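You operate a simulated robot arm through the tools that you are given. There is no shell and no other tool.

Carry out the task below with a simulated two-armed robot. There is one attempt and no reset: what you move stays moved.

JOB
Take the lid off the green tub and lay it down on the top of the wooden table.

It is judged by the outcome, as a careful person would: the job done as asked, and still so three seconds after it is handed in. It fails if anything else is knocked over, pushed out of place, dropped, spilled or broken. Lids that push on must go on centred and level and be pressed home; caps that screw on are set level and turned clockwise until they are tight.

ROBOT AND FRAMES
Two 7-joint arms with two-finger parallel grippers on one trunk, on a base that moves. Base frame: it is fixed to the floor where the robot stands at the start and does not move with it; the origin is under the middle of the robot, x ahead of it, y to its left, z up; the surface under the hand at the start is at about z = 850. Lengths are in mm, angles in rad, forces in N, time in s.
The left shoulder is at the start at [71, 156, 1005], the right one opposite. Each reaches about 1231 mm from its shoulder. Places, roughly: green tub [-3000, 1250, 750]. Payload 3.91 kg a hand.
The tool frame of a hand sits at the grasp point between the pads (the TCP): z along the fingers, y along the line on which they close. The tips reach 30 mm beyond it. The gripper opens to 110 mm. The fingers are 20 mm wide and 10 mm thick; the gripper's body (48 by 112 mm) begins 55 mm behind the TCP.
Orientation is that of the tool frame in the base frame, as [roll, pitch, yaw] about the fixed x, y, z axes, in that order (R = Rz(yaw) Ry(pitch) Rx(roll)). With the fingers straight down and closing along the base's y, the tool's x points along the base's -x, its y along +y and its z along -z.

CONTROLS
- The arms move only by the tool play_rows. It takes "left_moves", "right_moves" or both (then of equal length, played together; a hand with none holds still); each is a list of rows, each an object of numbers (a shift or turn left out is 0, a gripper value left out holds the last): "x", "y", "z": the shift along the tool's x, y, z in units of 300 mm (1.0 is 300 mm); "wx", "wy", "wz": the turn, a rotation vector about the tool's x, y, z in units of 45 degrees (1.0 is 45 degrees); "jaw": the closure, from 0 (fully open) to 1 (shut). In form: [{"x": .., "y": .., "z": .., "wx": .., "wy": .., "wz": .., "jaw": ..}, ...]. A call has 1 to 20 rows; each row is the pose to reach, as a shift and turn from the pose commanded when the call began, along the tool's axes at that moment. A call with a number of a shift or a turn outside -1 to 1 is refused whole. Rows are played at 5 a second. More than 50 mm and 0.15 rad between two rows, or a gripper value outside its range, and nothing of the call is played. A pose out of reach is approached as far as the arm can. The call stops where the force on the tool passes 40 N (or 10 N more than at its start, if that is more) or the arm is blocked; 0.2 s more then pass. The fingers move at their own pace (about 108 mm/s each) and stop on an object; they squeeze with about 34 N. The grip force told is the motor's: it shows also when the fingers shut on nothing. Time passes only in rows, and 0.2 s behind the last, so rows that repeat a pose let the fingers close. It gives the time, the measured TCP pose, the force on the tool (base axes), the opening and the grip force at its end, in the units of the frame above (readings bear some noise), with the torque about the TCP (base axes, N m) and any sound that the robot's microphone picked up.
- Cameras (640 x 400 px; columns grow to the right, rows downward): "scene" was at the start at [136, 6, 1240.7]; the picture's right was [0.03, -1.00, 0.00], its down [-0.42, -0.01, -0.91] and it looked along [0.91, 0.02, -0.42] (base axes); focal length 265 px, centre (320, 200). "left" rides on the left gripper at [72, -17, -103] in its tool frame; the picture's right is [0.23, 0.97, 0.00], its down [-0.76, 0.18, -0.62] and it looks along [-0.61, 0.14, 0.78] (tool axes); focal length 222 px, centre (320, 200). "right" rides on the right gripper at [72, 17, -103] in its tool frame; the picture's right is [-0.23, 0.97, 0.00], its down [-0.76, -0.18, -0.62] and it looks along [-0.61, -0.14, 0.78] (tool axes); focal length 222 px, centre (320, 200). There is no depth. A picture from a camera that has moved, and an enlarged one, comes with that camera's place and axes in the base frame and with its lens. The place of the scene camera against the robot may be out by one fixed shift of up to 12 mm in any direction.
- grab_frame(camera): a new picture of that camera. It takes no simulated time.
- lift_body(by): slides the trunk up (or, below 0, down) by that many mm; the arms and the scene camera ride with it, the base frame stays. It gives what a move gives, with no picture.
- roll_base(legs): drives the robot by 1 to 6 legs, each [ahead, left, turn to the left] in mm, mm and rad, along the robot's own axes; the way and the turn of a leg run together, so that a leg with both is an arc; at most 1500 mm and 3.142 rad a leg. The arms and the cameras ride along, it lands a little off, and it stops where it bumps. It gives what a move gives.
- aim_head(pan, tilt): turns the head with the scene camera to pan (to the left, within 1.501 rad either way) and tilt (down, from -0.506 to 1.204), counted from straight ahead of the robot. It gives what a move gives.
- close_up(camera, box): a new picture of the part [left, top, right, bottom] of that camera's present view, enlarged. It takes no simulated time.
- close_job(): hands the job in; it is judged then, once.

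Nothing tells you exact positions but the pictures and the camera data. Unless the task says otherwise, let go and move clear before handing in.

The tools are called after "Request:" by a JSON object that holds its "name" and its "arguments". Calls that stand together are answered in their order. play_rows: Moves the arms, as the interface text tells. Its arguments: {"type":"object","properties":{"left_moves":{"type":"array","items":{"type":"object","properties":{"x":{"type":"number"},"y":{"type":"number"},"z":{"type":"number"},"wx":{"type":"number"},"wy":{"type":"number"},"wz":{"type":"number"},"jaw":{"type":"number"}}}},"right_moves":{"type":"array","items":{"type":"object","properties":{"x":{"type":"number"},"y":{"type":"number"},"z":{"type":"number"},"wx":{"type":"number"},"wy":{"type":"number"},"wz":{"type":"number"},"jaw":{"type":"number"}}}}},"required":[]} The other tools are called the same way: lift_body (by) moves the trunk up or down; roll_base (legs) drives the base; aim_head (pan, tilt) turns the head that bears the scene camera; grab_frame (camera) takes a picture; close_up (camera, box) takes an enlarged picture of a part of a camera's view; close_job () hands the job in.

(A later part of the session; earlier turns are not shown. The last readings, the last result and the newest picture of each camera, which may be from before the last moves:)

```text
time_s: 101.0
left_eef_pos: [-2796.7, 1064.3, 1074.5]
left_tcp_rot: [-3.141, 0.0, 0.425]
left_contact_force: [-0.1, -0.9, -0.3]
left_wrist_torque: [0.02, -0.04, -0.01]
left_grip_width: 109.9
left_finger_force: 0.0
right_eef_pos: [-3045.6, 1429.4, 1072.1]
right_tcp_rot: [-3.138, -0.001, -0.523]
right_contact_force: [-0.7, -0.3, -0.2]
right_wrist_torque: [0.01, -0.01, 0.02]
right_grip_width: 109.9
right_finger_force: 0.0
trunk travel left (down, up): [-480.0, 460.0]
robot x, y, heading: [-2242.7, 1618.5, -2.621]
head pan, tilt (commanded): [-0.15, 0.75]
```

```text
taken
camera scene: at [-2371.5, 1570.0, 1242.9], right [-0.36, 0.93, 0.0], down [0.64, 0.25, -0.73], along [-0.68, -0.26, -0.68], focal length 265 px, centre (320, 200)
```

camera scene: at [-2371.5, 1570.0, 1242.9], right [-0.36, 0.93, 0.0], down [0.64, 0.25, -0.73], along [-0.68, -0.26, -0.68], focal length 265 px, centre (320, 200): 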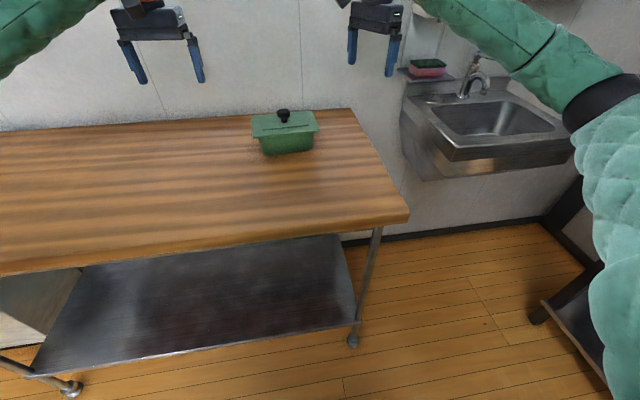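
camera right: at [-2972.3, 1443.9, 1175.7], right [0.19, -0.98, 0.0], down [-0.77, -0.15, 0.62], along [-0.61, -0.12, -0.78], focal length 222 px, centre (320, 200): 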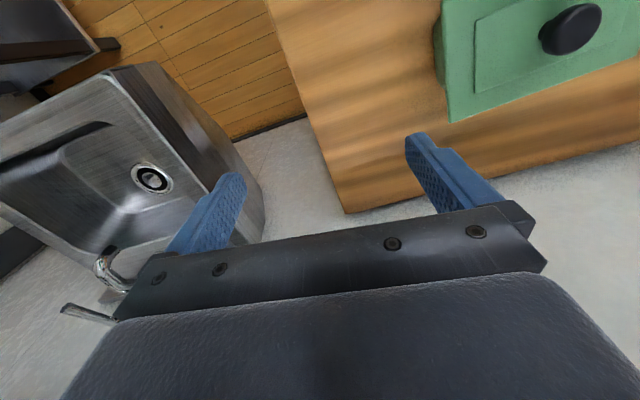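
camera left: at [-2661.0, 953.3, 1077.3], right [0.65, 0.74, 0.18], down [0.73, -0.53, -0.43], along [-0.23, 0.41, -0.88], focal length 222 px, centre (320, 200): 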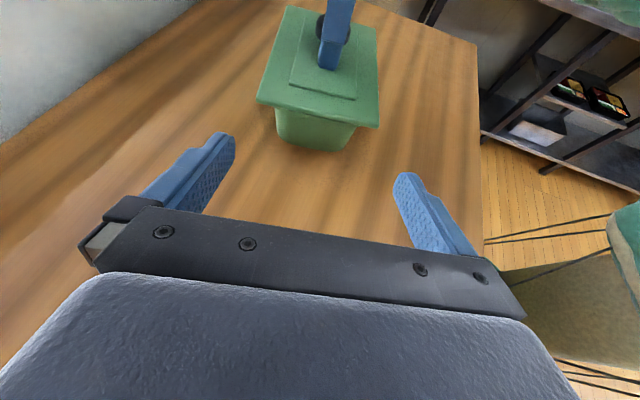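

Turning fine. I finish the yaw and then pitch the fingers partway to the left, checking the arm.

Request:
{"name": "play_rows", "arguments": {"right_moves": [{"wz": 0.1}, {"wz": 0.2}, {"wz": 0.3}, {"wz": 0.4}, {"wz": 0.5}, {"wz": 0.602}, {"wz": 0.602}]}}

Request:
{"name": "play_rows", "arguments": {"right_moves": [{"wy": 0.111}, {"wy": 0.222}, {"wy": 0.333}, {"wy": 0.444}, {"wy": 0.556}, {"wy": 0.667}, {"wy": 0.778}, {"wy": 0.778}]}}

Request:
{"name": "aim_head", "arguments": {"pan": -0.5, "tilt": 0.7}}

Request:
{"name": "grab_frame", "arguments": {"camera": "scene"}}

```text
time_s: 102.6
left_eef_pos: [-2794.9, 1064.0, 1076.4]
left_tcp_rot: [3.141, -0.002, 0.425]
left_contact_force: [0.1, 0.5, 0.1]
left_wrist_torque: [-0.01, 0.03, 0.02]
left_grip_width: 110.2
left_finger_force: 0.1
right_eef_pos: [-3046.3, 1430.5, 1071.8]
right_tcp_rot: [-3.136, -0.001, -0.996]
right_contact_force: [0.0, -0.3, 0.3]
right_wrist_torque: [-0.03, 0.01, 0.01]
right_grip_width: 109.8
right_finger_force: 0.0
trunk travel left (down, up): [-480.0, 460.0]
robot x, y, heading: [-2242.2, 1621.7, -2.619]
head pan, tilt (commanded): [-0.15, 0.75]
```

```text
time_s: 104.4
left_eef_pos: [-2796.7, 1064.4, 1075.9]
left_tcp_rot: [-3.141, 0.0, 0.425]
left_contact_force: [0.2, -0.3, -0.2]
left_wrist_torque: [-0.01, 0.0, 0.0]
left_grip_width: 109.9
left_finger_force: 0.1
right_eef_pos: [-3046.4, 1430.2, 1071.7]
right_tcp_rot: [-3.136, -0.612, -0.997]
right_contact_force: [-0.4, -0.1, -0.4]
right_wrist_torque: [-0.01, 0.02, 0.02]
right_grip_width: 110.0
right_finger_force: 0.0
trunk travel left (down, up): [-480.0, 460.0]
robot x, y, heading: [-2243.0, 1622.0, -2.624]
head pan, tilt (commanded): [-0.15, 0.75]
```

```text
time_s: 105.2
left_eef_pos: [-2795.2, 1064.1, 1075.4]
left_tcp_rot: [3.142, 0.0, 0.423]
left_contact_force: [0.3, 0.4, -0.2]
left_wrist_torque: [-0.01, 0.01, -0.02]
left_grip_width: 109.9
left_finger_force: 0.1
right_eef_pos: [-3046.5, 1430.2, 1071.8]
right_tcp_rot: [-3.138, -0.612, -0.997]
right_contact_force: [0.1, -0.4, -0.1]
right_wrist_torque: [0.0, -0.02, -0.01]
right_grip_width: 110.1
right_finger_force: 0.1
trunk travel left (down, up): [-480.0, 460.0]
robot x, y, heading: [-2241.8, 1623.7, -2.624]
head pan, tilt (commanded): [-0.499, 0.7]
```

```text
taken
camera scene: at [-2379.1, 1598.2, 1247.2], right [-0.02, 1.0, 0.0], down [0.64, 0.01, -0.76], along [-0.76, -0.02, -0.64], focal length 265 px, centre (320, 200)
```

scene: 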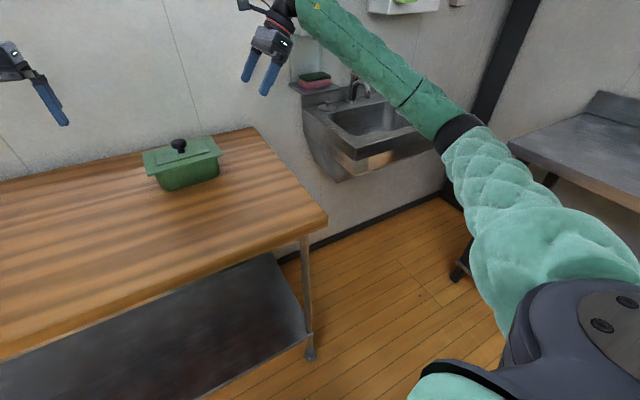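

The right elbow stays in free space in front of the sink. I finish the pitch to about 25° below horizontal while coming down to z≈1000 beside the tub's right end.

Request:
{"name": "play_rows", "arguments": {"right_moves": [{"x": -0.008, "y": 0.005, "z": 0.036, "wy": 0.095}, {"x": -0.017, "y": 0.009, "z": 0.072, "wy": 0.19}, {"x": -0.025, "y": 0.014, "z": 0.108, "wy": 0.286}, {"x": -0.033, "y": 0.019, "z": 0.144, "wy": 0.381}, {"x": -0.041, "y": 0.024, "z": 0.18, "wy": 0.476}, {"x": -0.05, "y": 0.028, "z": 0.216, "wy": 0.571}, {"x": -0.058, "y": 0.033, "z": 0.252, "wy": 0.667}, {"x": -0.058, "y": 0.033, "z": 0.252, "wy": 0.667}]}}

Request:
{"name": "grab_frame", "arguments": {"camera": "scene"}}

Request:
{"name": "grab_frame", "arguments": {"camera": "right"}}

```text
time_s: 107.0
left_eef_pos: [-2795.6, 1064.0, 1075.8]
left_tcp_rot: [-3.141, 0.002, 0.426]
left_contact_force: [0.3, 0.4, -0.4]
left_wrist_torque: [-0.02, -0.03, 0.03]
left_grip_width: 110.0
left_finger_force: 0.1
right_eef_pos: [-3037.4, 1400.3, 999.3]
right_tcp_rot: [-3.133, -1.136, -1.003]
right_contact_force: [-0.1, -1.0, 0.7]
right_wrist_torque: [0.02, -0.01, 0.01]
right_grip_width: 109.9
right_finger_force: 0.0
trunk travel left (down, up): [-480.0, 460.0]
robot x, y, heading: [-2245.8, 1621.3, -2.623]
head pan, tilt (commanded): [-0.499, 0.7]
```

```text
taken
camera scene: at [-2378.9, 1598.3, 1247.2], right [-0.02, 1.0, 0.0], down [0.64, 0.01, -0.76], along [-0.76, -0.02, -0.64], focal length 265 px, centre (320, 200)
```

scene: 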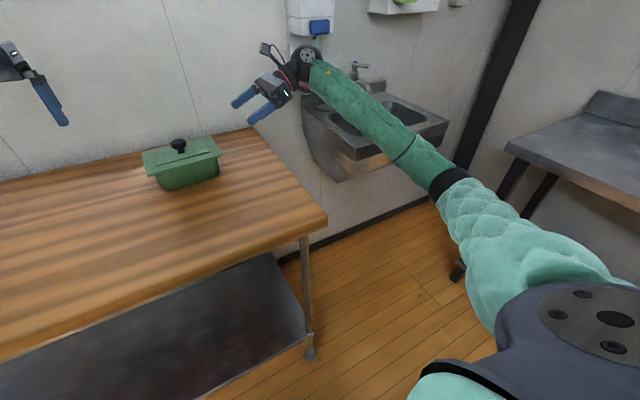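

```text
taken
camera right: at [-3085.0, 1444.1, 1109.4], right [-0.87, -0.45, -0.21], down [-0.33, 0.84, -0.43], along [0.37, -0.3, -0.88], focal length 222 px, centre (320, 200)
```

right: 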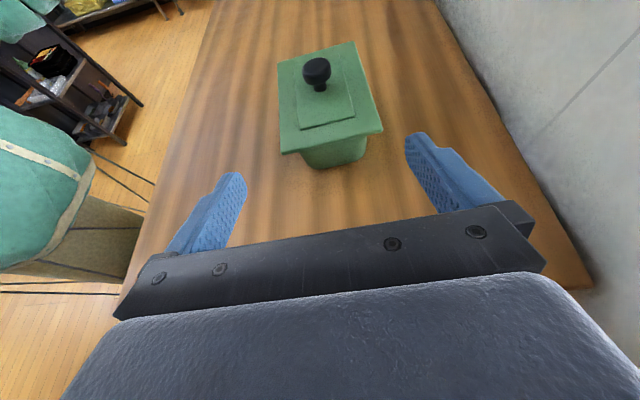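

The right hand is nicely aligned with the tub's right end. I zoom in through its camera to measure the lid and body precisely before descending.

Request:
{"name": "close_up", "arguments": {"camera": "right", "box": [240, 30, 432, 180]}}

Request:
{"name": "close_up", "arguments": {"camera": "scene", "box": [110, 110, 270, 210]}}

```text
2.67 times, centred on (336, 105) of right
camera zoom: at [-3085.0, 1444.1, 1109.4], right [-0.87, -0.45, -0.21], down [-0.33, 0.84, -0.43], along [0.37, -0.3, -0.88], focal length 592 px, centre (277, 453)
```

zoom: 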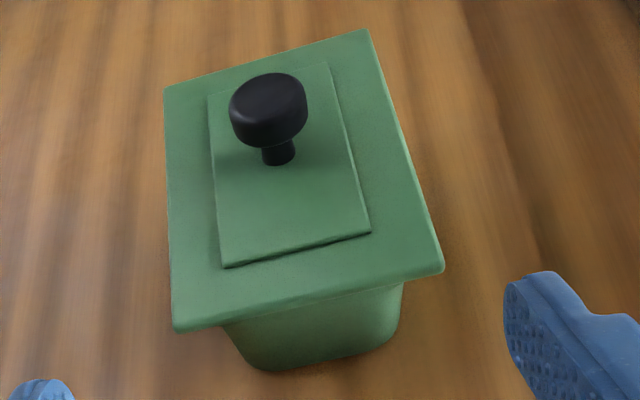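

```text
4.00 times, centred on (190, 160) of scene
camera zoom: at [-2378.9, 1598.3, 1247.2], right [-0.02, 1.0, 0.0], down [0.64, 0.01, -0.76], along [-0.76, -0.02, -0.64], focal length 1061 px, centre (840, 360)
```

zoom: 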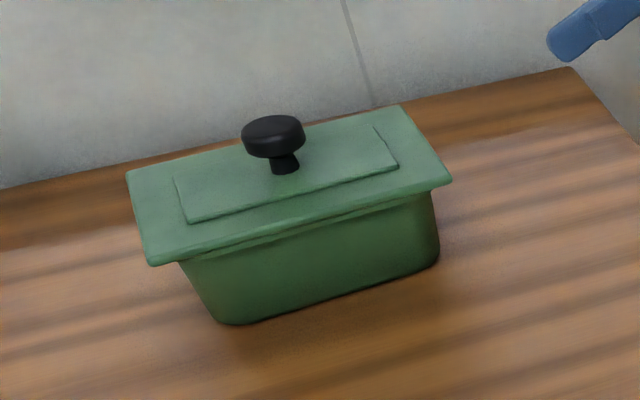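

The lid's right end is about 108 mm ahead of the right TCP and the body is about 82 mm wide at mid-height, so the open fingers will pass outside it and below the rim. I lower the right hand halfway and check the base didn't move.

Request:
{"name": "play_rows", "arguments": {"right_moves": [{"x": -0.035, "y": 0.003, "z": 0.0163}, {"x": -0.07, "y": 0.006, "z": 0.0327}, {"x": -0.106, "y": 0.009, "z": 0.049}, {"x": -0.141, "y": 0.012, "z": 0.0653}, {"x": -0.176, "y": 0.015, "z": 0.0817}, {"x": -0.212, "y": 0.015, "z": 0.098}, {"x": -0.212, "y": 0.015, "z": 0.098}]}}

Request:
{"name": "grab_frame", "arguments": {"camera": "scene"}}

```text
time_s: 108.6
left_eef_pos: [-2795.2, 1064.9, 1076.4]
left_tcp_rot: [3.141, 0.0, 0.427]
left_contact_force: [0.2, 1.1, -0.1]
left_wrist_torque: [-0.01, -0.03, -0.01]
left_grip_width: 110.2
left_finger_force: 0.1
right_eef_pos: [-3040.1, 1396.9, 930.0]
right_tcp_rot: [-3.133, -1.135, -1.004]
right_contact_force: [-0.5, 0.4, -0.2]
right_wrist_torque: [0.01, -0.04, -0.02]
right_grip_width: 109.9
right_finger_force: 0.0
trunk travel left (down, up): [-480.0, 460.0]
robot x, y, heading: [-2244.4, 1623.4, -2.62]
head pan, tilt (commanded): [-0.499, 0.7]
```

```text
taken
camera scene: at [-2379.1, 1598.2, 1247.2], right [-0.02, 1.0, 0.0], down [0.64, 0.01, -0.76], along [-0.76, -0.02, -0.64], focal length 265 px, centre (320, 200)
```

scene: 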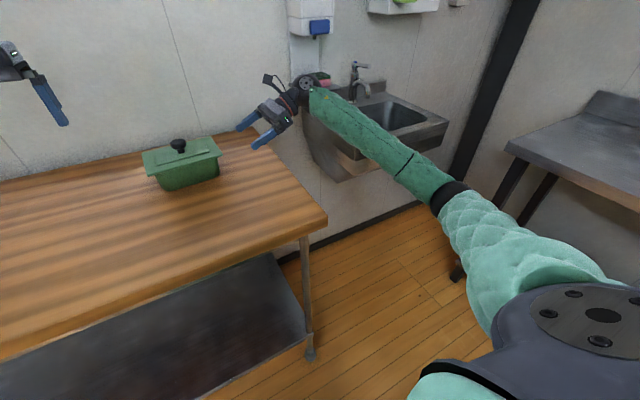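

No contact and the base is steady. I go down the remaining 46 mm to z≈884.

Request:
{"name": "play_rows", "arguments": {"right_moves": [{"x": -0.035, "z": 0.0162}, {"x": -0.07, "z": 0.0323}, {"x": -0.105, "z": 0.0485}, {"x": -0.139, "z": 0.0646}, {"x": -0.139, "z": 0.0646}]}}

Request:
{"name": "aim_head", "arguments": {"pan": -0.25, "tilt": 0.75}}

Request:
{"name": "grab_frame", "arguments": {"camera": "scene"}}

Request:
{"name": "close_up", "arguments": {"camera": "right", "box": [180, 20, 500, 220]}}

```text
time_s: 110.0
left_eef_pos: [-2785.7, 1064.0, 1078.9]
left_tcp_rot: [-3.137, 0.011, 0.425]
left_contact_force: [0.0, -0.7, -0.1]
left_wrist_torque: [0.05, 0.07, 0.01]
left_grip_width: 110.1
left_finger_force: 0.0
right_eef_pos: [-3035.3, 1398.2, 910.8]
right_tcp_rot: [3.056, -1.131, -0.918]
right_contact_force: [0.1, -0.8, -0.7]
right_wrist_torque: [-0.02, 0.03, 0.0]
right_grip_width: 110.0
right_finger_force: 0.0
trunk travel left (down, up): [-480.0, 460.0]
robot x, y, heading: [-2238.4, 1622.2, -2.62]
head pan, tilt (commanded): [-0.499, 0.7]
stopped in row 5 (right hand): the arm was blocked; the commanded pose is now the measured one
```

```text
time_s: 110.8
left_eef_pos: [-2785.2, 1064.4, 1082.3]
left_tcp_rot: [-3.136, 0.011, 0.426]
left_contact_force: [0.4, 0.6, 0.0]
left_wrist_torque: [0.04, 0.01, -0.02]
left_grip_width: 110.0
left_finger_force: 0.0
right_eef_pos: [-3035.6, 1399.4, 910.0]
right_tcp_rot: [3.066, -1.129, -0.93]
right_contact_force: [-0.1, -0.6, 0.1]
right_wrist_torque: [0.01, -0.01, -0.03]
right_grip_width: 110.3
right_finger_force: 0.0
trunk travel left (down, up): [-480.0, 460.0]
robot x, y, heading: [-2245.5, 1620.9, -2.619]
head pan, tilt (commanded): [-0.25, 0.75]
```

```text
taken
camera scene: at [-2361.0, 1577.8, 1244.5], right [-0.27, 0.96, 0.0], down [0.65, 0.18, -0.74], along [-0.71, -0.19, -0.67], focal length 265 px, centre (320, 200)
```

scene: 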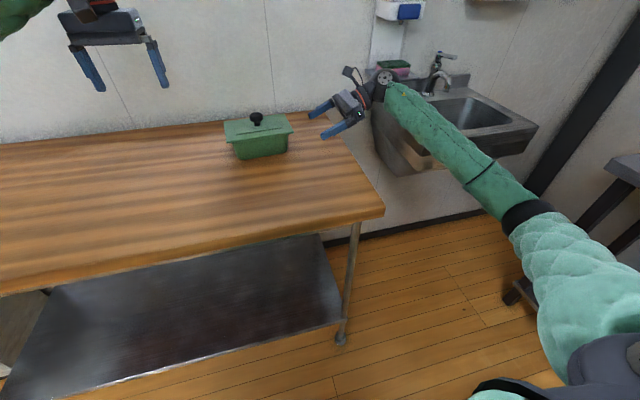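

```text
2.00 times, centred on (340, 120) of right
camera zoom: at [-3079.9, 1444.4, 1021.6], right [-0.88, -0.45, -0.17], down [-0.34, 0.84, -0.43], along [0.34, -0.32, -0.89], focal length 444 px, centre (280, 360)
```

zoom: 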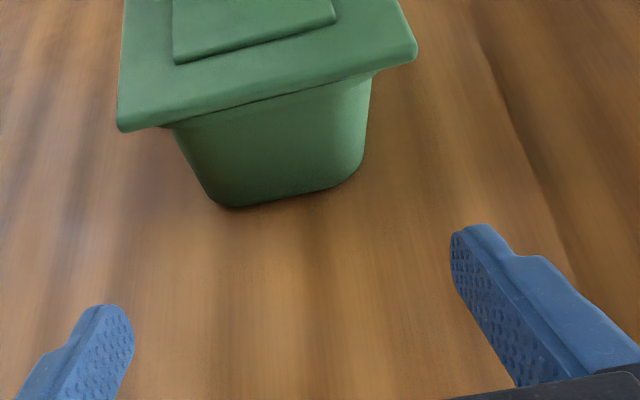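

The right forearm touched the sink's front-left corner, so I stop and come back up; closer in towards the tub the forearm will be clear of the sink. I raise the hand 45 mm first.

Request:
{"name": "play_rows", "arguments": {"right_moves": [{"x": 0.034, "z": -0.016}, {"x": 0.068, "z": -0.032}, {"x": 0.102, "z": -0.047}, {"x": 0.136, "z": -0.063}, {"x": 0.136, "z": -0.063}]}}

Request:
{"name": "grab_frame", "arguments": {"camera": "scene"}}

```text
time_s: 112.0
left_eef_pos: [-2796.7, 1064.0, 1075.0]
left_tcp_rot: [-3.141, 0.0, 0.426]
left_contact_force: [-0.1, -0.1, -0.5]
left_wrist_torque: [0.01, 0.03, 0.04]
left_grip_width: 109.8
left_finger_force: 0.1
right_eef_pos: [-3044.3, 1399.4, 942.1]
right_tcp_rot: [3.102, -1.138, -0.964]
right_contact_force: [-0.4, 0.1, 0.5]
right_wrist_torque: [0.02, 0.02, -0.01]
right_grip_width: 110.2
right_finger_force: 0.1
trunk travel left (down, up): [-480.0, 460.0]
robot x, y, heading: [-2245.2, 1622.5, -2.62]
head pan, tilt (commanded): [-0.25, 0.75]
```

```text
taken
camera scene: at [-2374.5, 1577.8, 1242.8], right [-0.27, 0.96, 0.0], down [0.66, 0.18, -0.73], along [-0.7, -0.2, -0.68], focal length 265 px, centre (320, 200)
```

scene: 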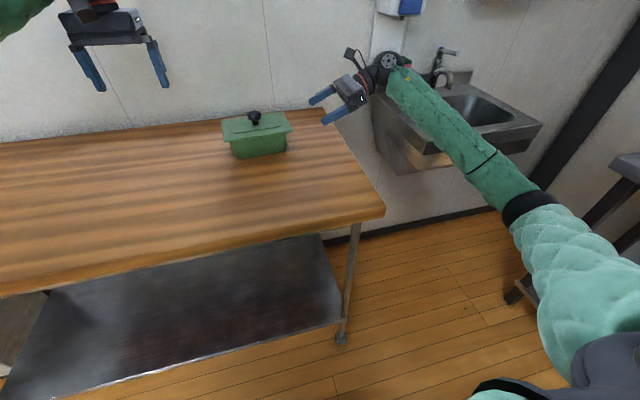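

The body is upright again with no contact. At this height I move the right hand 62 mm towards the tub (tips still ~10 mm short of the lid's end) and re-level it.

Request:
{"name": "play_rows", "arguments": {"right_moves": [{"x": 0.022, "y": -0.003, "z": 0.047, "wx": 0.001, "wy": -0.0015, "wz": 0.005}, {"x": 0.043, "y": -0.006, "z": 0.094, "wx": 0.0025, "wy": -0.003, "wz": 0.01}, {"x": 0.065, "y": -0.009, "z": 0.141, "wx": 0.004, "wy": -0.0045, "wz": 0.015}, {"x": 0.0867, "y": -0.0113, "z": 0.1876, "wx": 0.005, "wy": -0.006, "wz": 0.0206}, {"x": 0.0867, "y": -0.0113, "z": 0.1876, "wx": 0.005, "wy": -0.006, "wz": 0.0206}]}}

Request:
{"name": "close_up", "arguments": {"camera": "right", "box": [180, 0, 500, 200]}}

Request:
{"name": "grab_frame", "arguments": {"camera": "scene"}}

Request:
{"name": "close_up", "arguments": {"camera": "scene", "box": [210, 60, 402, 180]}}

```text
time_s: 113.2
left_eef_pos: [-2796.5, 1064.5, 1075.3]
left_tcp_rot: [-3.14, 0.001, 0.427]
left_contact_force: [-0.1, -0.2, -0.5]
left_wrist_torque: [0.03, 0.02, 0.02]
left_grip_width: 109.8
left_finger_force: 0.0
right_eef_pos: [-3010.2, 1350.8, 943.9]
right_tcp_rot: [3.139, -1.132, -0.999]
right_contact_force: [0.3, -0.7, -0.5]
right_wrist_torque: [0.01, 0.01, -0.01]
right_grip_width: 109.7
right_finger_force: 0.1
trunk travel left (down, up): [-480.0, 460.0]
robot x, y, heading: [-2241.2, 1623.4, -2.626]
head pan, tilt (commanded): [-0.25, 0.75]
```

```text
2.00 times, centred on (340, 100) of right
camera zoom: at [-3056.5, 1395.1, 1054.7], right [-0.87, -0.44, -0.2], down [-0.33, 0.84, -0.43], along [0.36, -0.3, -0.88], focal length 444 px, centre (280, 400)
```

zoom: 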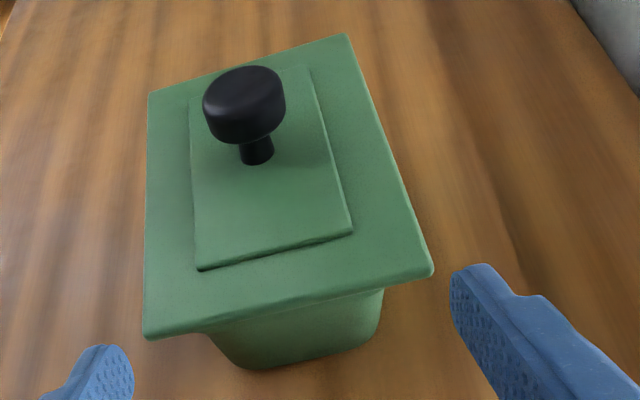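

```text
taken
camera scene: at [-2374.2, 1578.1, 1242.9], right [-0.27, 0.96, 0.0], down [0.66, 0.18, -0.73], along [-0.7, -0.2, -0.68], focal length 265 px, centre (320, 200)
```

scene: 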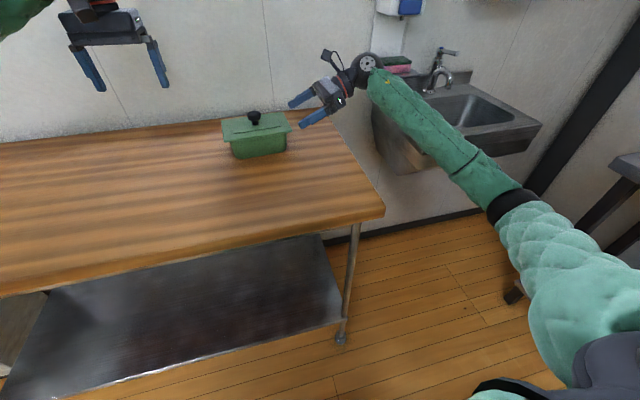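

```text
3.33 times, centred on (306, 120) of scene
camera zoom: at [-2374.2, 1578.1, 1242.9], right [-0.27, 0.96, 0.0], down [0.66, 0.18, -0.73], along [-0.7, -0.2, -0.68], focal length 884 px, centre (367, 467)
```

zoom: 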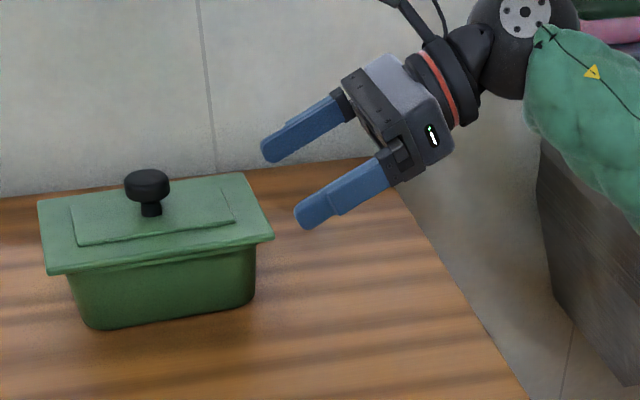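

The right hand is exactly centred on the tub's width, with the lid's end about 48 mm ahead of its TCP. To give the forearm more room over the sink's corner, I raise the trunk 150 mm and will then lower the hand by arm motion.

Request:
{"name": "lift_body", "arguments": {"by": 150}}

Request:
{"name": "play_rows", "arguments": {"right_moves": [{"x": -0.06, "z": 0.0283}, {"x": -0.12, "z": 0.0566}, {"x": -0.18, "z": 0.085}, {"x": -0.24, "z": 0.1133}, {"x": -0.3, "z": 0.1415}, {"x": -0.36, "z": 0.17}, {"x": -0.42, "z": 0.198}, {"x": -0.453, "z": 0.212}, {"x": -0.453, "z": 0.212}]}}

Request:
{"name": "aim_head", "arguments": {"pan": -0.4, "tilt": 0.85}}

Request:
{"name": "grab_frame", "arguments": {"camera": "scene"}}

```text
time_s: 115.0
left_eef_pos: [-2796.4, 1064.2, 1227.0]
left_tcp_rot: [-3.14, -0.001, 0.426]
left_contact_force: [0.0, -0.8, 0.1]
left_wrist_torque: [-0.01, -0.01, -0.02]
left_grip_width: 109.9
left_finger_force: 0.1
right_eef_pos: [-3009.9, 1349.9, 1094.3]
right_tcp_rot: [3.137, -1.132, -1.0]
right_contact_force: [-0.1, -0.5, -0.2]
right_wrist_torque: [0.0, 0.0, 0.0]
right_grip_width: 109.9
right_finger_force: 0.0
trunk travel left (down, up): [-630.0, 310.0]
robot x, y, heading: [-2243.8, 1623.1, -2.62]
head pan, tilt (commanded): [-0.25, 0.75]
```

```text
time_s: 117.0
left_eef_pos: [-2795.9, 1064.6, 1225.9]
left_tcp_rot: [-3.141, -0.001, 0.425]
left_contact_force: [0.3, 1.1, -0.5]
left_wrist_torque: [0.0, -0.01, 0.0]
left_grip_width: 110.1
left_finger_force: 0.2
right_eef_pos: [-3009.9, 1349.8, 945.1]
right_tcp_rot: [3.139, -1.133, -1.0]
right_contact_force: [0.6, 0.5, -0.3]
right_wrist_torque: [0.01, 0.0, 0.02]
right_grip_width: 110.1
right_finger_force: 0.0
trunk travel left (down, up): [-630.0, 310.0]
robot x, y, heading: [-2243.7, 1621.0, -2.626]
head pan, tilt (commanded): [-0.25, 0.75]
```

```text
time_s: 117.7
left_eef_pos: [-2796.8, 1064.3, 1225.5]
left_tcp_rot: [-3.141, 0.0, 0.426]
left_contact_force: [0.0, 1.0, 0.1]
left_wrist_torque: [-0.01, 0.02, 0.0]
left_grip_width: 109.9
left_finger_force: 0.0
right_eef_pos: [-3011.6, 1348.8, 946.7]
right_tcp_rot: [3.139, -1.133, -1.002]
right_contact_force: [-0.3, 0.1, 0.3]
right_wrist_torque: [-0.03, -0.02, -0.02]
right_grip_width: 110.0
right_finger_force: 0.1
trunk travel left (down, up): [-630.0, 310.0]
robot x, y, heading: [-2244.5, 1618.9, -2.621]
head pan, tilt (commanded): [-0.4, 0.85]
```

```text
taken
camera scene: at [-2372.0, 1590.7, 1384.9], right [-0.12, 0.99, 0.0], down [0.75, 0.09, -0.66], along [-0.66, -0.08, -0.75], focal length 265 px, centre (320, 200)
```

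scene: 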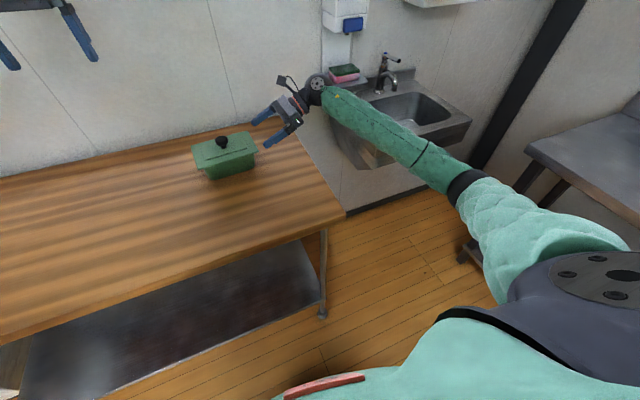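

The elbow and forearm are higher now and the hand is steady at z≈945. I lower it 61 mm to sit below the rim level.

Request:
{"name": "play_rows", "arguments": {"right_moves": [{"x": -0.03, "z": 0.014}, {"x": -0.06, "z": 0.0281}, {"x": -0.09, "z": 0.0421}, {"x": -0.12, "z": 0.0562}, {"x": -0.15, "z": 0.0702}, {"x": -0.184, "z": 0.0862}, {"x": -0.184, "z": 0.0862}]}}

Request:
{"name": "close_up", "arguments": {"camera": "scene", "box": [170, 80, 362, 200]}}

Request:
{"name": "close_up", "arguments": {"camera": "right", "box": [180, 0, 500, 200]}}

```text
time_s: 119.2
left_eef_pos: [-2795.5, 1063.9, 1224.9]
left_tcp_rot: [3.141, 0.001, 0.425]
left_contact_force: [-0.4, -0.3, -0.2]
left_wrist_torque: [0.02, -0.01, 0.01]
left_grip_width: 109.9
left_finger_force: 0.0
right_eef_pos: [-3009.7, 1351.8, 882.4]
right_tcp_rot: [3.137, -1.134, -1.001]
right_contact_force: [0.4, 0.0, -0.2]
right_wrist_torque: [0.01, -0.01, 0.0]
right_grip_width: 110.0
right_finger_force: 0.1
trunk travel left (down, up): [-630.0, 310.0]
robot x, y, heading: [-2240.2, 1622.3, -2.618]
head pan, tilt (commanded): [-0.4, 0.85]
```

```text
3.33 times, centred on (266, 140) of scene
camera zoom: at [-2371.9, 1590.7, 1384.9], right [-0.12, 0.99, 0.0], down [0.75, 0.09, -0.66], along [-0.65, -0.08, -0.75], focal length 884 px, centre (500, 400)
```

zoom: 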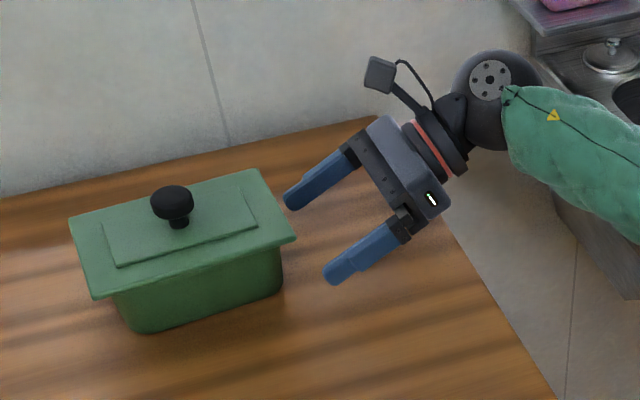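

```text
2.00 times, centred on (340, 100) of right
camera zoom: at [-3056.4, 1395.2, 993.1], right [-0.87, -0.44, -0.2], down [-0.33, 0.84, -0.43], along [0.36, -0.3, -0.88], focal length 444 px, centre (280, 400)
```

zoom: 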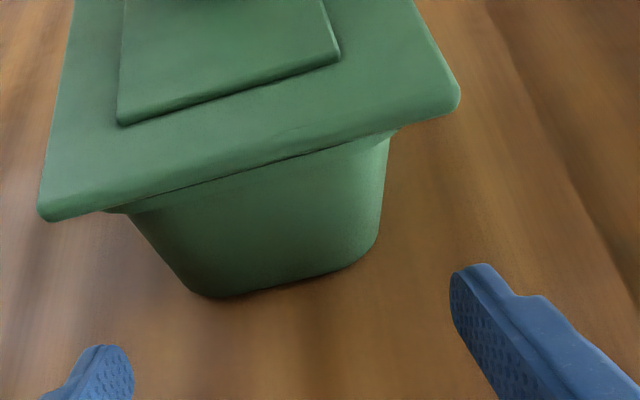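

The hand reached z≈882 without contact; the lid's end is about 53 mm and the body's end about 68 mm ahead of the TCP, well centred. I now slide the open fingers 70 mm in, under the rim on both sides of the body.

Request:
{"name": "play_rows", "arguments": {"right_moves": [{"x": 0.0141, "y": 0.001, "z": 0.0302}, {"x": 0.0282, "y": 0.002, "z": 0.0604}, {"x": 0.0423, "y": 0.003, "z": 0.0906}, {"x": 0.0564, "y": 0.003, "z": 0.1208}, {"x": 0.0705, "y": 0.003, "z": 0.151}, {"x": 0.0846, "y": 0.003, "z": 0.1812}, {"x": 0.0987, "y": 0.003, "z": 0.2114}, {"x": 0.0987, "y": 0.003, "z": 0.2114}]}}

Request:
{"name": "close_up", "arguments": {"camera": "scene", "box": [170, 80, 362, 200]}}

Request:
{"name": "grab_frame", "arguments": {"camera": "right"}}

```text
time_s: 121.0
left_eef_pos: [-2796.8, 1063.4, 1225.4]
left_tcp_rot: [3.14, 0.0, 0.425]
left_contact_force: [-0.5, 0.1, 0.1]
left_wrist_torque: [-0.01, -0.01, -0.01]
left_grip_width: 110.2
left_finger_force: 0.1
right_eef_pos: [-2972.8, 1290.0, 882.8]
right_tcp_rot: [3.138, -1.134, -1.0]
right_contact_force: [0.3, -0.1, -0.1]
right_wrist_torque: [-0.04, -0.01, -0.03]
right_grip_width: 110.0
right_finger_force: 0.1
trunk travel left (down, up): [-630.0, 310.0]
robot x, y, heading: [-2242.5, 1621.5, -2.621]
head pan, tilt (commanded): [-0.4, 0.85]
```

```text
3.33 times, centred on (266, 140) of scene
camera zoom: at [-2372.0, 1590.9, 1384.9], right [-0.12, 0.99, 0.0], down [0.75, 0.09, -0.66], along [-0.65, -0.08, -0.75], focal length 884 px, centre (500, 400)
```

zoom: 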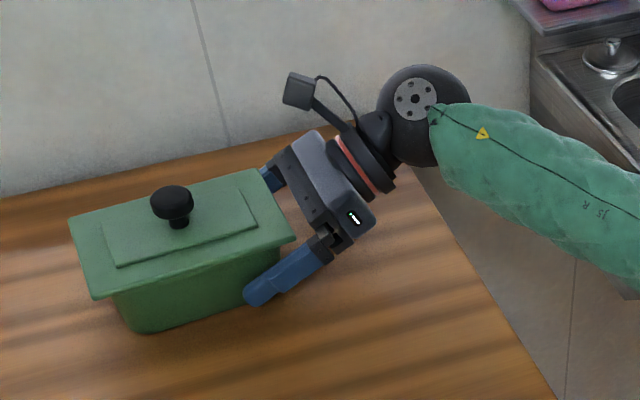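

```text
taken
camera right: at [-3019.8, 1334.3, 994.1], right [-0.87, -0.44, -0.2], down [-0.33, 0.84, -0.43], along [0.36, -0.3, -0.88], focal length 222 px, centre (320, 200)
```

right: 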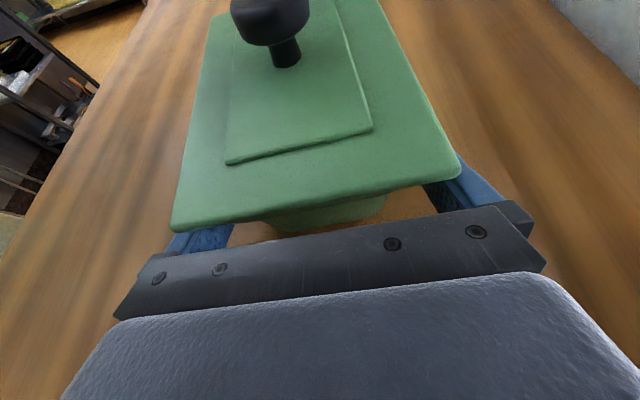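

The fingers are in place under the rim on both sides without touching. I close the right gripper on the tub body.

Request:
{"name": "play_rows", "arguments": {"right_moves": [{"jaw": 0.15}, {"jaw": 0.3}, {"jaw": 1}, {"jaw": 1}, {"jaw": 1}, {"jaw": 1}]}}

Request:
{"name": "close_up", "arguments": {"camera": "scene", "box": [170, 80, 362, 200]}}

Request:
{"name": "grab_frame", "arguments": {"camera": "right"}}

```text
time_s: 122.5
left_eef_pos: [-2796.9, 1063.1, 1226.6]
left_tcp_rot: [-3.14, 0.001, 0.425]
left_contact_force: [0.6, 0.1, -0.4]
left_wrist_torque: [-0.01, 0.01, -0.01]
left_grip_width: 109.9
left_finger_force: 0.1
right_eef_pos: [-2972.1, 1289.5, 883.7]
right_tcp_rot: [3.139, -1.131, -1.002]
right_contact_force: [1.3, -2.6, 0.4]
right_wrist_torque: [-0.01, -0.08, 0.01]
right_grip_width: 92.5
right_finger_force: 34.1
trunk travel left (down, up): [-630.0, 310.0]
robot x, y, heading: [-2245.5, 1622.0, -2.619]
head pan, tilt (commanded): [-0.4, 0.85]
```

```text
3.33 times, centred on (266, 140) of scene
camera zoom: at [-2371.9, 1590.6, 1384.9], right [-0.12, 0.99, 0.0], down [0.75, 0.09, -0.66], along [-0.65, -0.08, -0.75], focal length 884 px, centre (500, 400)
```

zoom: 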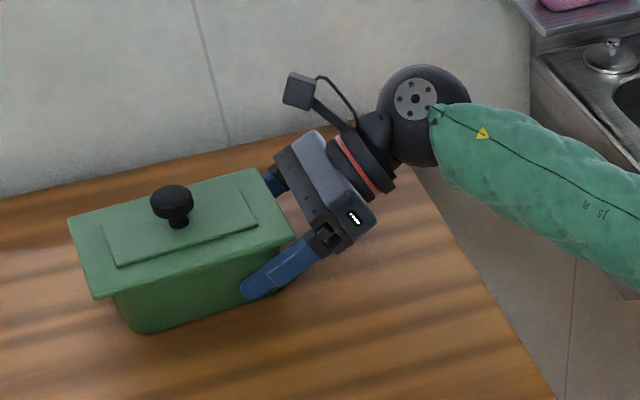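

```text
taken
camera right: at [-3019.7, 1334.1, 994.1], right [-0.87, -0.44, -0.2], down [-0.33, 0.84, -0.43], along [0.36, -0.3, -0.88], focal length 222 px, centre (320, 200)
```

right: 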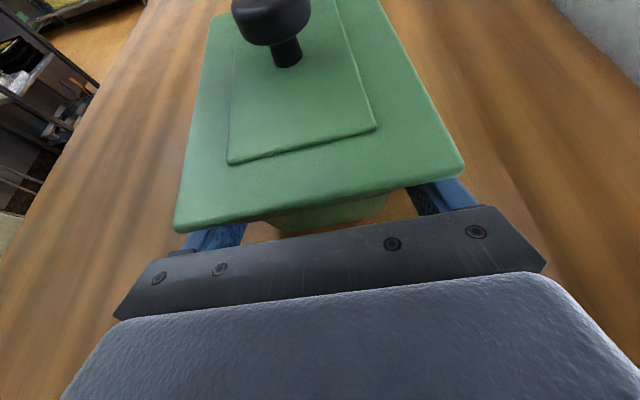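

The tub body is firmly held at 92.5 mm. Now I bring the left hand over the knob, partly closed to about 70 mm and aligned with the lid, hovering at z≈1040.

Request:
{"name": "play_rows", "arguments": {"left_moves": [{"x": -0.018, "y": -0.0743, "z": 0.062, "wz": -0.0187, "jaw": 0.35}, {"x": -0.036, "y": -0.1486, "z": 0.124, "wz": -0.0374, "jaw": 0.35}, {"x": -0.054, "y": -0.2229, "z": 0.186, "wz": -0.0561, "jaw": 0.35}, {"x": -0.072, "y": -0.2972, "z": 0.248, "wz": -0.0748, "jaw": 0.35}, {"x": -0.09, "y": -0.3715, "z": 0.31, "wz": -0.0935, "jaw": 0.35}, {"x": -0.108, "y": -0.4458, "z": 0.372, "wz": -0.1122, "jaw": 0.35}, {"x": -0.126, "y": -0.5201, "z": 0.434, "wz": -0.1309, "jaw": 0.35}, {"x": -0.144, "y": -0.5944, "z": 0.496, "wz": -0.1496, "jaw": 0.35}, {"x": -0.162, "y": -0.6687, "z": 0.558, "wz": -0.1683, "jaw": 0.35}, {"x": -0.18, "y": -0.743, "z": 0.62, "wz": -0.187, "jaw": 0.35}, {"x": -0.18, "y": -0.743, "z": 0.62, "wz": -0.187, "jaw": 0.35}]}}

Request:
{"name": "grab_frame", "arguments": {"camera": "left"}}

Request:
{"name": "aim_head", "arguments": {"pan": -0.15, "tilt": 0.8}}

Request:
{"name": "grab_frame", "arguments": {"camera": "scene"}}

```text
time_s: 124.8
left_eef_pos: [-2936.6, 1244.8, 1040.7]
left_tcp_rot: [-3.141, 0.0, 0.575]
left_contact_force: [-0.1, -0.4, -0.3]
left_wrist_torque: [-0.05, -0.03, -0.03]
left_grip_width: 71.4
left_finger_force: 0.0
right_eef_pos: [-2972.1, 1288.4, 883.8]
right_tcp_rot: [3.14, -1.133, -1.0]
right_contact_force: [-0.1, -1.6, 1.7]
right_wrist_torque: [0.16, 0.11, -0.13]
right_grip_width: 92.8
right_finger_force: 33.8
trunk travel left (down, up): [-630.0, 310.0]
robot x, y, heading: [-2243.7, 1620.9, -2.622]
head pan, tilt (commanded): [-0.4, 0.85]
```

```text
taken
camera left: at [-2885.2, 1298.6, 1142.2], right [0.72, -0.69, 0.0], down [-0.54, -0.56, 0.62], along [-0.43, -0.45, -0.78], focal length 222 px, centre (320, 200)
```

left: 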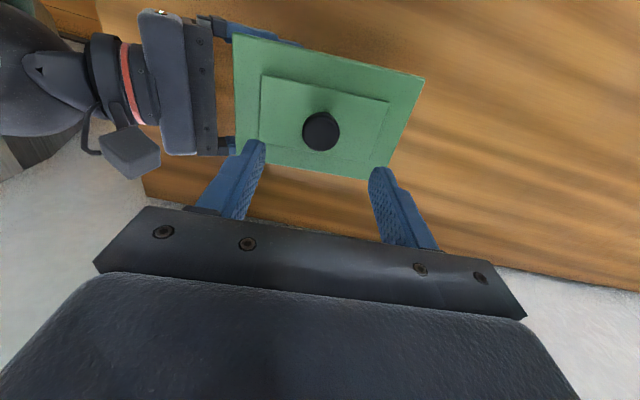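

```text
time_s: 125.6
left_eef_pos: [-2936.9, 1245.6, 1040.2]
left_tcp_rot: [3.141, -0.001, 0.573]
left_contact_force: [-0.2, 0.8, -0.3]
left_wrist_torque: [-0.02, 0.01, 0.0]
left_grip_width: 71.4
left_finger_force: 0.0
right_eef_pos: [-2972.2, 1290.5, 882.3]
right_tcp_rot: [3.137, -1.133, -1.002]
right_contact_force: [1.0, -2.4, 1.9]
right_wrist_torque: [-0.18, -0.02, 0.0]
right_grip_width: 92.8
right_finger_force: 33.6
trunk travel left (down, up): [-630.0, 310.0]
robot x, y, heading: [-2243.9, 1623.7, -2.623]
head pan, tilt (commanded): [-0.15, 0.799]
```

```text
taken
camera scene: at [-2369.5, 1571.0, 1388.9], right [-0.36, 0.93, 0.0], down [0.67, 0.26, -0.7], along [-0.65, -0.25, -0.72], focal length 265 px, centre (320, 200)
```

scene: 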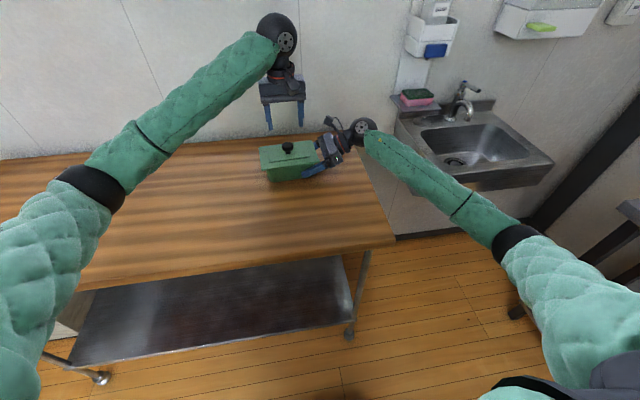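

The left hand hovers over the knob with the right hand clamped on the body; both are clear of each other. A close-up gives the fine offset.

Request:
{"name": "close_up", "arguments": {"camera": "left", "box": [220, 30, 440, 180]}}

Request:
{"name": "close_up", "arguments": {"camera": "scene", "box": [235, 80, 395, 190]}}

```text
2.67 times, centred on (330, 105) of left
camera zoom: at [-2885.2, 1298.7, 1142.3], right [0.72, -0.7, 0.0], down [-0.54, -0.56, 0.62], along [-0.43, -0.45, -0.78], focal length 592 px, centre (293, 453)
```

zoom: 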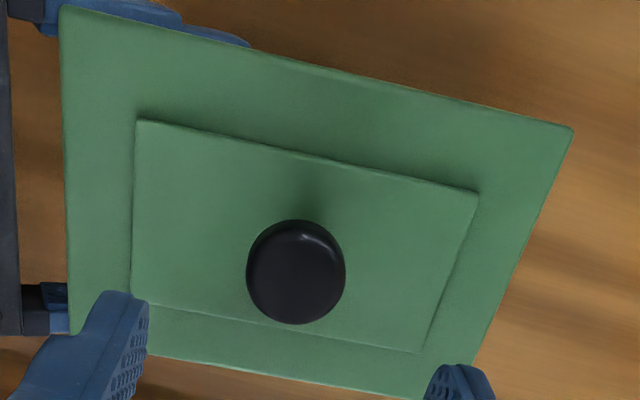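

```text
3.64 times, centred on (315, 135) of scene
camera zoom: at [-2369.5, 1571.0, 1388.9], right [-0.36, 0.93, 0.0], down [0.67, 0.26, -0.7], along [-0.65, -0.25, -0.72], focal length 964 px, centre (338, 436)
```

zoom: 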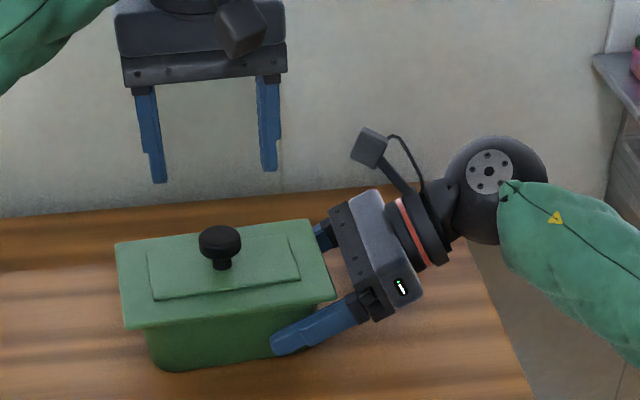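

The knob is about 4 mm forward of the left TCP. I correct that and descend to z≈972.

Request:
{"name": "play_rows", "arguments": {"left_moves": [{"x": -0.007, "y": 0.002, "z": 0.04}, {"x": -0.0135, "y": 0.004, "z": 0.08}, {"x": -0.0135, "y": 0.004, "z": 0.12}, {"x": -0.0135, "y": 0.004, "z": 0.16}, {"x": -0.0135, "y": 0.004, "z": 0.2}, {"x": -0.0135, "y": 0.004, "z": 0.228}, {"x": -0.0135, "y": 0.004, "z": 0.228}]}}

Request:
{"name": "close_up", "arguments": {"camera": "scene", "box": [235, 90, 395, 190]}}

Request:
{"name": "grab_frame", "arguments": {"camera": "left"}}

```text
time_s: 127.2
left_eef_pos: [-2939.1, 1242.9, 971.5]
left_tcp_rot: [3.141, 0.001, 0.574]
left_contact_force: [0.0, 0.8, -0.2]
left_wrist_torque: [-0.01, 0.0, -0.01]
left_grip_width: 71.8
left_finger_force: 0.0
right_eef_pos: [-2972.9, 1290.0, 883.6]
right_tcp_rot: [3.138, -1.132, -1.0]
right_contact_force: [2.2, 1.1, 0.4]
right_wrist_torque: [0.07, -0.04, 0.06]
right_grip_width: 92.9
right_finger_force: 33.9
trunk travel left (down, up): [-630.0, 310.0]
robot x, y, heading: [-2242.8, 1620.4, -2.622]
head pan, tilt (commanded): [-0.15, 0.799]
```

```text
4.00 times, centred on (315, 140) of scene
camera zoom: at [-2369.5, 1571.1, 1389.0], right [-0.36, 0.93, 0.0], down [0.67, 0.26, -0.7], along [-0.65, -0.25, -0.72], focal length 1061 px, centre (340, 440)
```

zoom: 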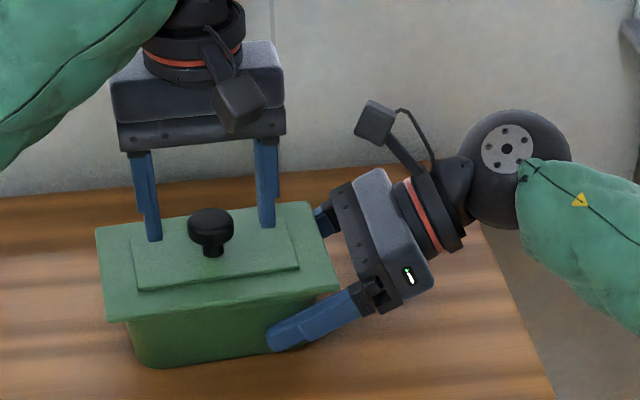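

```text
taken
camera left: at [-2887.9, 1295.8, 1074.6], right [0.72, -0.7, 0.0], down [-0.54, -0.56, 0.62], along [-0.43, -0.45, -0.78], focal length 222 px, centre (320, 200)
```

left: 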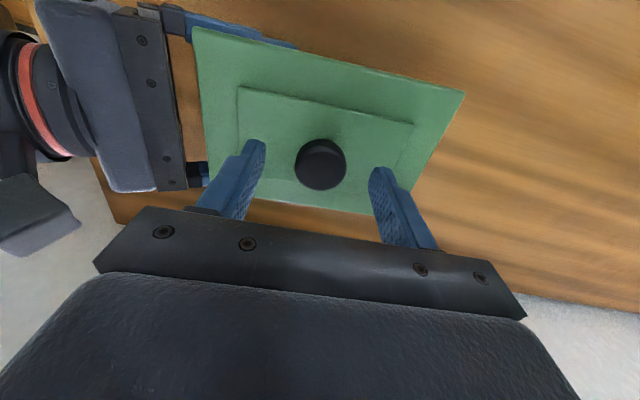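

Centred. I descend to z≈955 so the pads cover the knob's head, then close.

Request:
{"name": "play_rows", "arguments": {"left_moves": [{"z": 0.018}, {"z": 0.036}, {"z": 0.053}, {"z": 0.053}]}}

Request:
{"name": "play_rows", "arguments": {"left_moves": [{"jaw": 0.5}, {"jaw": 1}, {"jaw": 1}, {"jaw": 1}, {"jaw": 1}]}}

Request:
{"name": "close_up", "arguments": {"camera": "scene", "box": [235, 90, 395, 190]}}

```text
time_s: 128.2
left_eef_pos: [-2938.9, 1243.1, 955.9]
left_tcp_rot: [3.141, 0.0, 0.574]
left_contact_force: [-0.7, 0.7, 0.6]
left_wrist_torque: [-0.01, 0.02, 0.04]
left_grip_width: 71.6
left_finger_force: 0.0
right_eef_pos: [-2973.6, 1289.7, 882.3]
right_tcp_rot: [3.137, -1.134, -1.001]
right_contact_force: [0.8, 0.6, 0.2]
right_wrist_torque: [0.12, 0.07, 0.01]
right_grip_width: 92.6
right_finger_force: 33.9
trunk travel left (down, up): [-630.0, 310.0]
robot x, y, heading: [-2241.8, 1622.1, -2.62]
head pan, tilt (commanded): [-0.15, 0.799]
```

```text
time_s: 129.4
left_eef_pos: [-2940.8, 1241.9, 956.1]
left_tcp_rot: [-3.141, 0.001, 0.572]
left_contact_force: [0.2, 1.1, -0.8]
left_wrist_torque: [-0.14, -0.09, -0.04]
left_grip_width: 32.7
left_finger_force: 34.3
right_eef_pos: [-2973.3, 1289.4, 883.4]
right_tcp_rot: [3.138, -1.132, -0.999]
right_contact_force: [0.6, -0.4, -0.5]
right_wrist_torque: [0.16, 0.07, 0.09]
right_grip_width: 92.9
right_finger_force: 34.5
trunk travel left (down, up): [-630.0, 310.0]
robot x, y, heading: [-2246.4, 1624.5, -2.621]
head pan, tilt (commanded): [-0.15, 0.799]
```

```text
4.00 times, centred on (315, 140) of scene
camera zoom: at [-2369.6, 1571.1, 1388.9], right [-0.36, 0.93, 0.0], down [0.67, 0.26, -0.7], along [-0.65, -0.25, -0.72], focal length 1061 px, centre (340, 440)
```

zoom: 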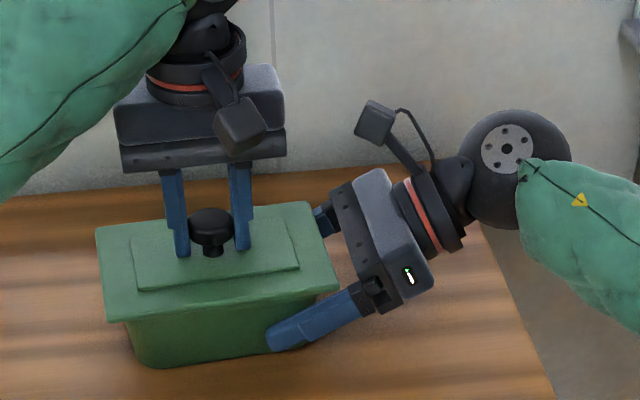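

Both grips hold. I now pull the lid straight up slowly with the left hand while the right holds the tub down.

Request:
{"name": "play_rows", "arguments": {"left_moves": [{"z": -0.006}, {"z": -0.012}, {"z": -0.018}, {"z": -0.024}, {"z": -0.03}, {"z": -0.036}, {"z": -0.042}, {"z": -0.05}, {"z": -0.058}, {"z": -0.066}, {"z": -0.066}]}}

Request:
{"name": "close_up", "arguments": {"camera": "scene", "box": [235, 90, 395, 190]}}

```text
time_s: 131.8
left_eef_pos: [-2940.4, 1241.6, 975.1]
left_tcp_rot: [3.14, 0.002, 0.573]
left_contact_force: [-0.2, 0.2, -0.9]
left_wrist_torque: [-0.02, 0.0, -0.03]
left_grip_width: 32.6
left_finger_force: 34.0
right_eef_pos: [-2972.2, 1289.9, 883.5]
right_tcp_rot: [3.137, -1.132, -0.999]
right_contact_force: [-1.3, -1.4, 1.0]
right_wrist_torque: [-0.04, 0.08, -0.1]
right_grip_width: 92.9
right_finger_force: 33.4
trunk travel left (down, up): [-630.0, 310.0]
robot x, y, heading: [-2241.6, 1622.1, -2.621]
head pan, tilt (commanded): [-0.15, 0.799]
heard: snap
```

```text
4.00 times, centred on (315, 140) of scene
camera zoom: at [-2369.7, 1571.0, 1388.9], right [-0.36, 0.93, 0.0], down [0.67, 0.26, -0.7], along [-0.65, -0.25, -0.72], focal length 1061 px, centre (340, 440)
```

zoom: 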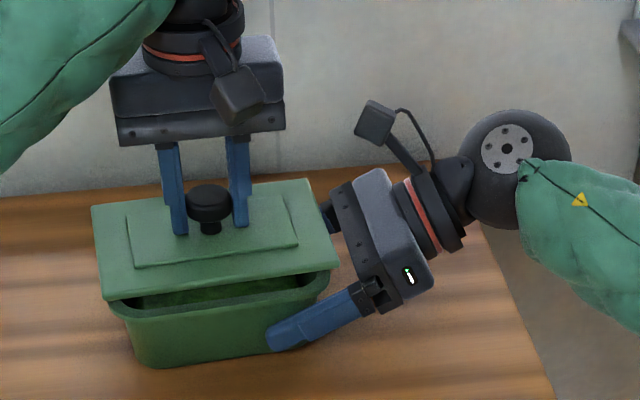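

The lid snapped free and is off the tub, which stays on the table in the right hand's hold. I raise the lid well clear.

Request:
{"name": "play_rows", "arguments": {"left_moves": [{"z": -0.04}, {"z": -0.09}, {"z": -0.14}, {"z": -0.19}, {"z": -0.24}, {"z": -0.29}, {"z": -0.29}]}}

Request:
{"name": "play_rows", "arguments": {"left_moves": [{"y": 0.08}, {"y": 0.17}, {"y": 0.26}, {"y": 0.35}, {"y": 0.44}, {"y": 0.53}, {"y": 0.62}, {"y": 0.71}, {"y": 0.8}, {"y": 0.88}, {"y": 0.92}, {"y": 0.92}]}}

Request:
{"name": "aim_head", "arguments": {"pan": 0.1, "tilt": 0.8}}

Request:
{"name": "grab_frame", "arguments": {"camera": "scene"}}

Request:
{"name": "grab_frame", "arguments": {"camera": "left"}}

```text
time_s: 133.4
left_eef_pos: [-2939.3, 1242.3, 1062.0]
left_tcp_rot: [-3.14, 0.001, 0.572]
left_contact_force: [-0.4, 0.1, -0.7]
left_wrist_torque: [0.05, 0.03, 0.02]
left_grip_width: 32.5
left_finger_force: 34.2
right_eef_pos: [-2972.3, 1290.9, 883.4]
right_tcp_rot: [3.137, -1.133, -1.0]
right_contact_force: [0.8, 0.0, 2.2]
right_wrist_torque: [-0.02, 0.0, 0.04]
right_grip_width: 92.7
right_finger_force: 34.1
trunk travel left (down, up): [-630.0, 310.0]
robot x, y, heading: [-2244.6, 1625.5, -2.617]
head pan, tilt (commanded): [-0.15, 0.799]
```

```text
time_s: 136.0
left_eef_pos: [-2791.5, 1010.7, 1062.8]
left_tcp_rot: [3.141, -0.001, 0.572]
left_contact_force: [0.1, 0.3, -0.7]
left_wrist_torque: [0.02, 0.02, -0.02]
left_grip_width: 32.7
left_finger_force: 34.4
right_eef_pos: [-2972.8, 1290.0, 883.9]
right_tcp_rot: [3.139, -1.132, -1.001]
right_contact_force: [0.6, 1.5, 0.9]
right_wrist_torque: [-0.04, -0.08, 0.07]
right_grip_width: 92.5
right_finger_force: 33.9
trunk travel left (down, up): [-630.0, 310.0]
robot x, y, heading: [-2241.2, 1622.4, -2.625]
head pan, tilt (commanded): [-0.15, 0.799]
```

```text
time_s: 136.8
left_eef_pos: [-2790.5, 1011.5, 1061.8]
left_tcp_rot: [3.141, 0.001, 0.573]
left_contact_force: [-0.6, -0.3, -0.1]
left_wrist_torque: [0.0, 0.0, -0.04]
left_grip_width: 32.5
left_finger_force: 34.0
right_eef_pos: [-2972.2, 1290.6, 884.1]
right_tcp_rot: [3.137, -1.133, -1.001]
right_contact_force: [0.6, 0.8, 0.2]
right_wrist_torque: [0.09, 0.05, 0.05]
right_grip_width: 92.4
right_finger_force: 34.4
trunk travel left (down, up): [-630.0, 310.0]
robot x, y, heading: [-2243.4, 1622.3, -2.623]
head pan, tilt (commanded): [0.099, 0.799]
```

```text
taken
camera scene: at [-2360.0, 1553.3, 1388.9], right [-0.58, 0.81, 0.0], down [0.58, 0.42, -0.7], along [-0.57, -0.4, -0.72], focal length 265 px, centre (320, 200)
```

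scene: 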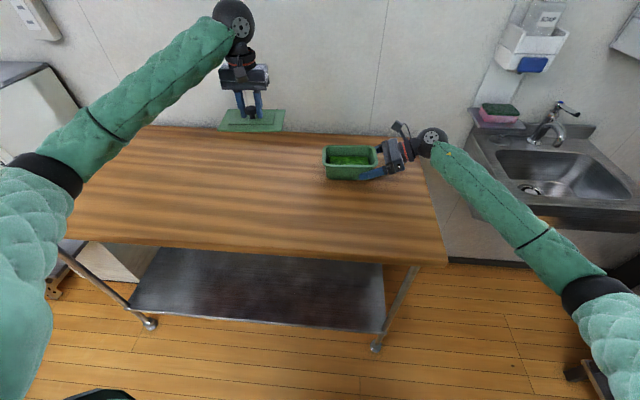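

```text
taken
camera left: at [-2739.7, 1063.9, 1164.5], right [0.72, -0.7, 0.0], down [-0.54, -0.56, 0.62], along [-0.43, -0.45, -0.78], focal length 222 px, centre (320, 200)
```

left: 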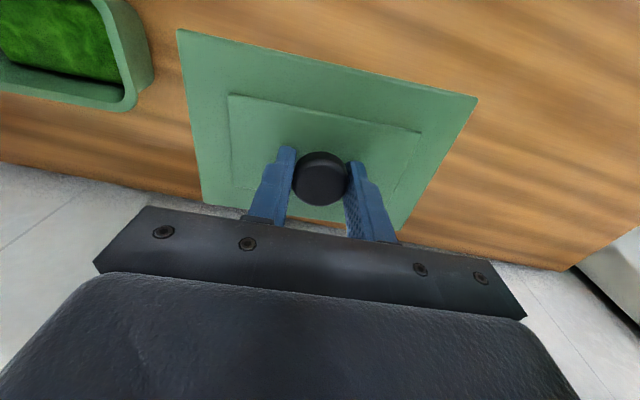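

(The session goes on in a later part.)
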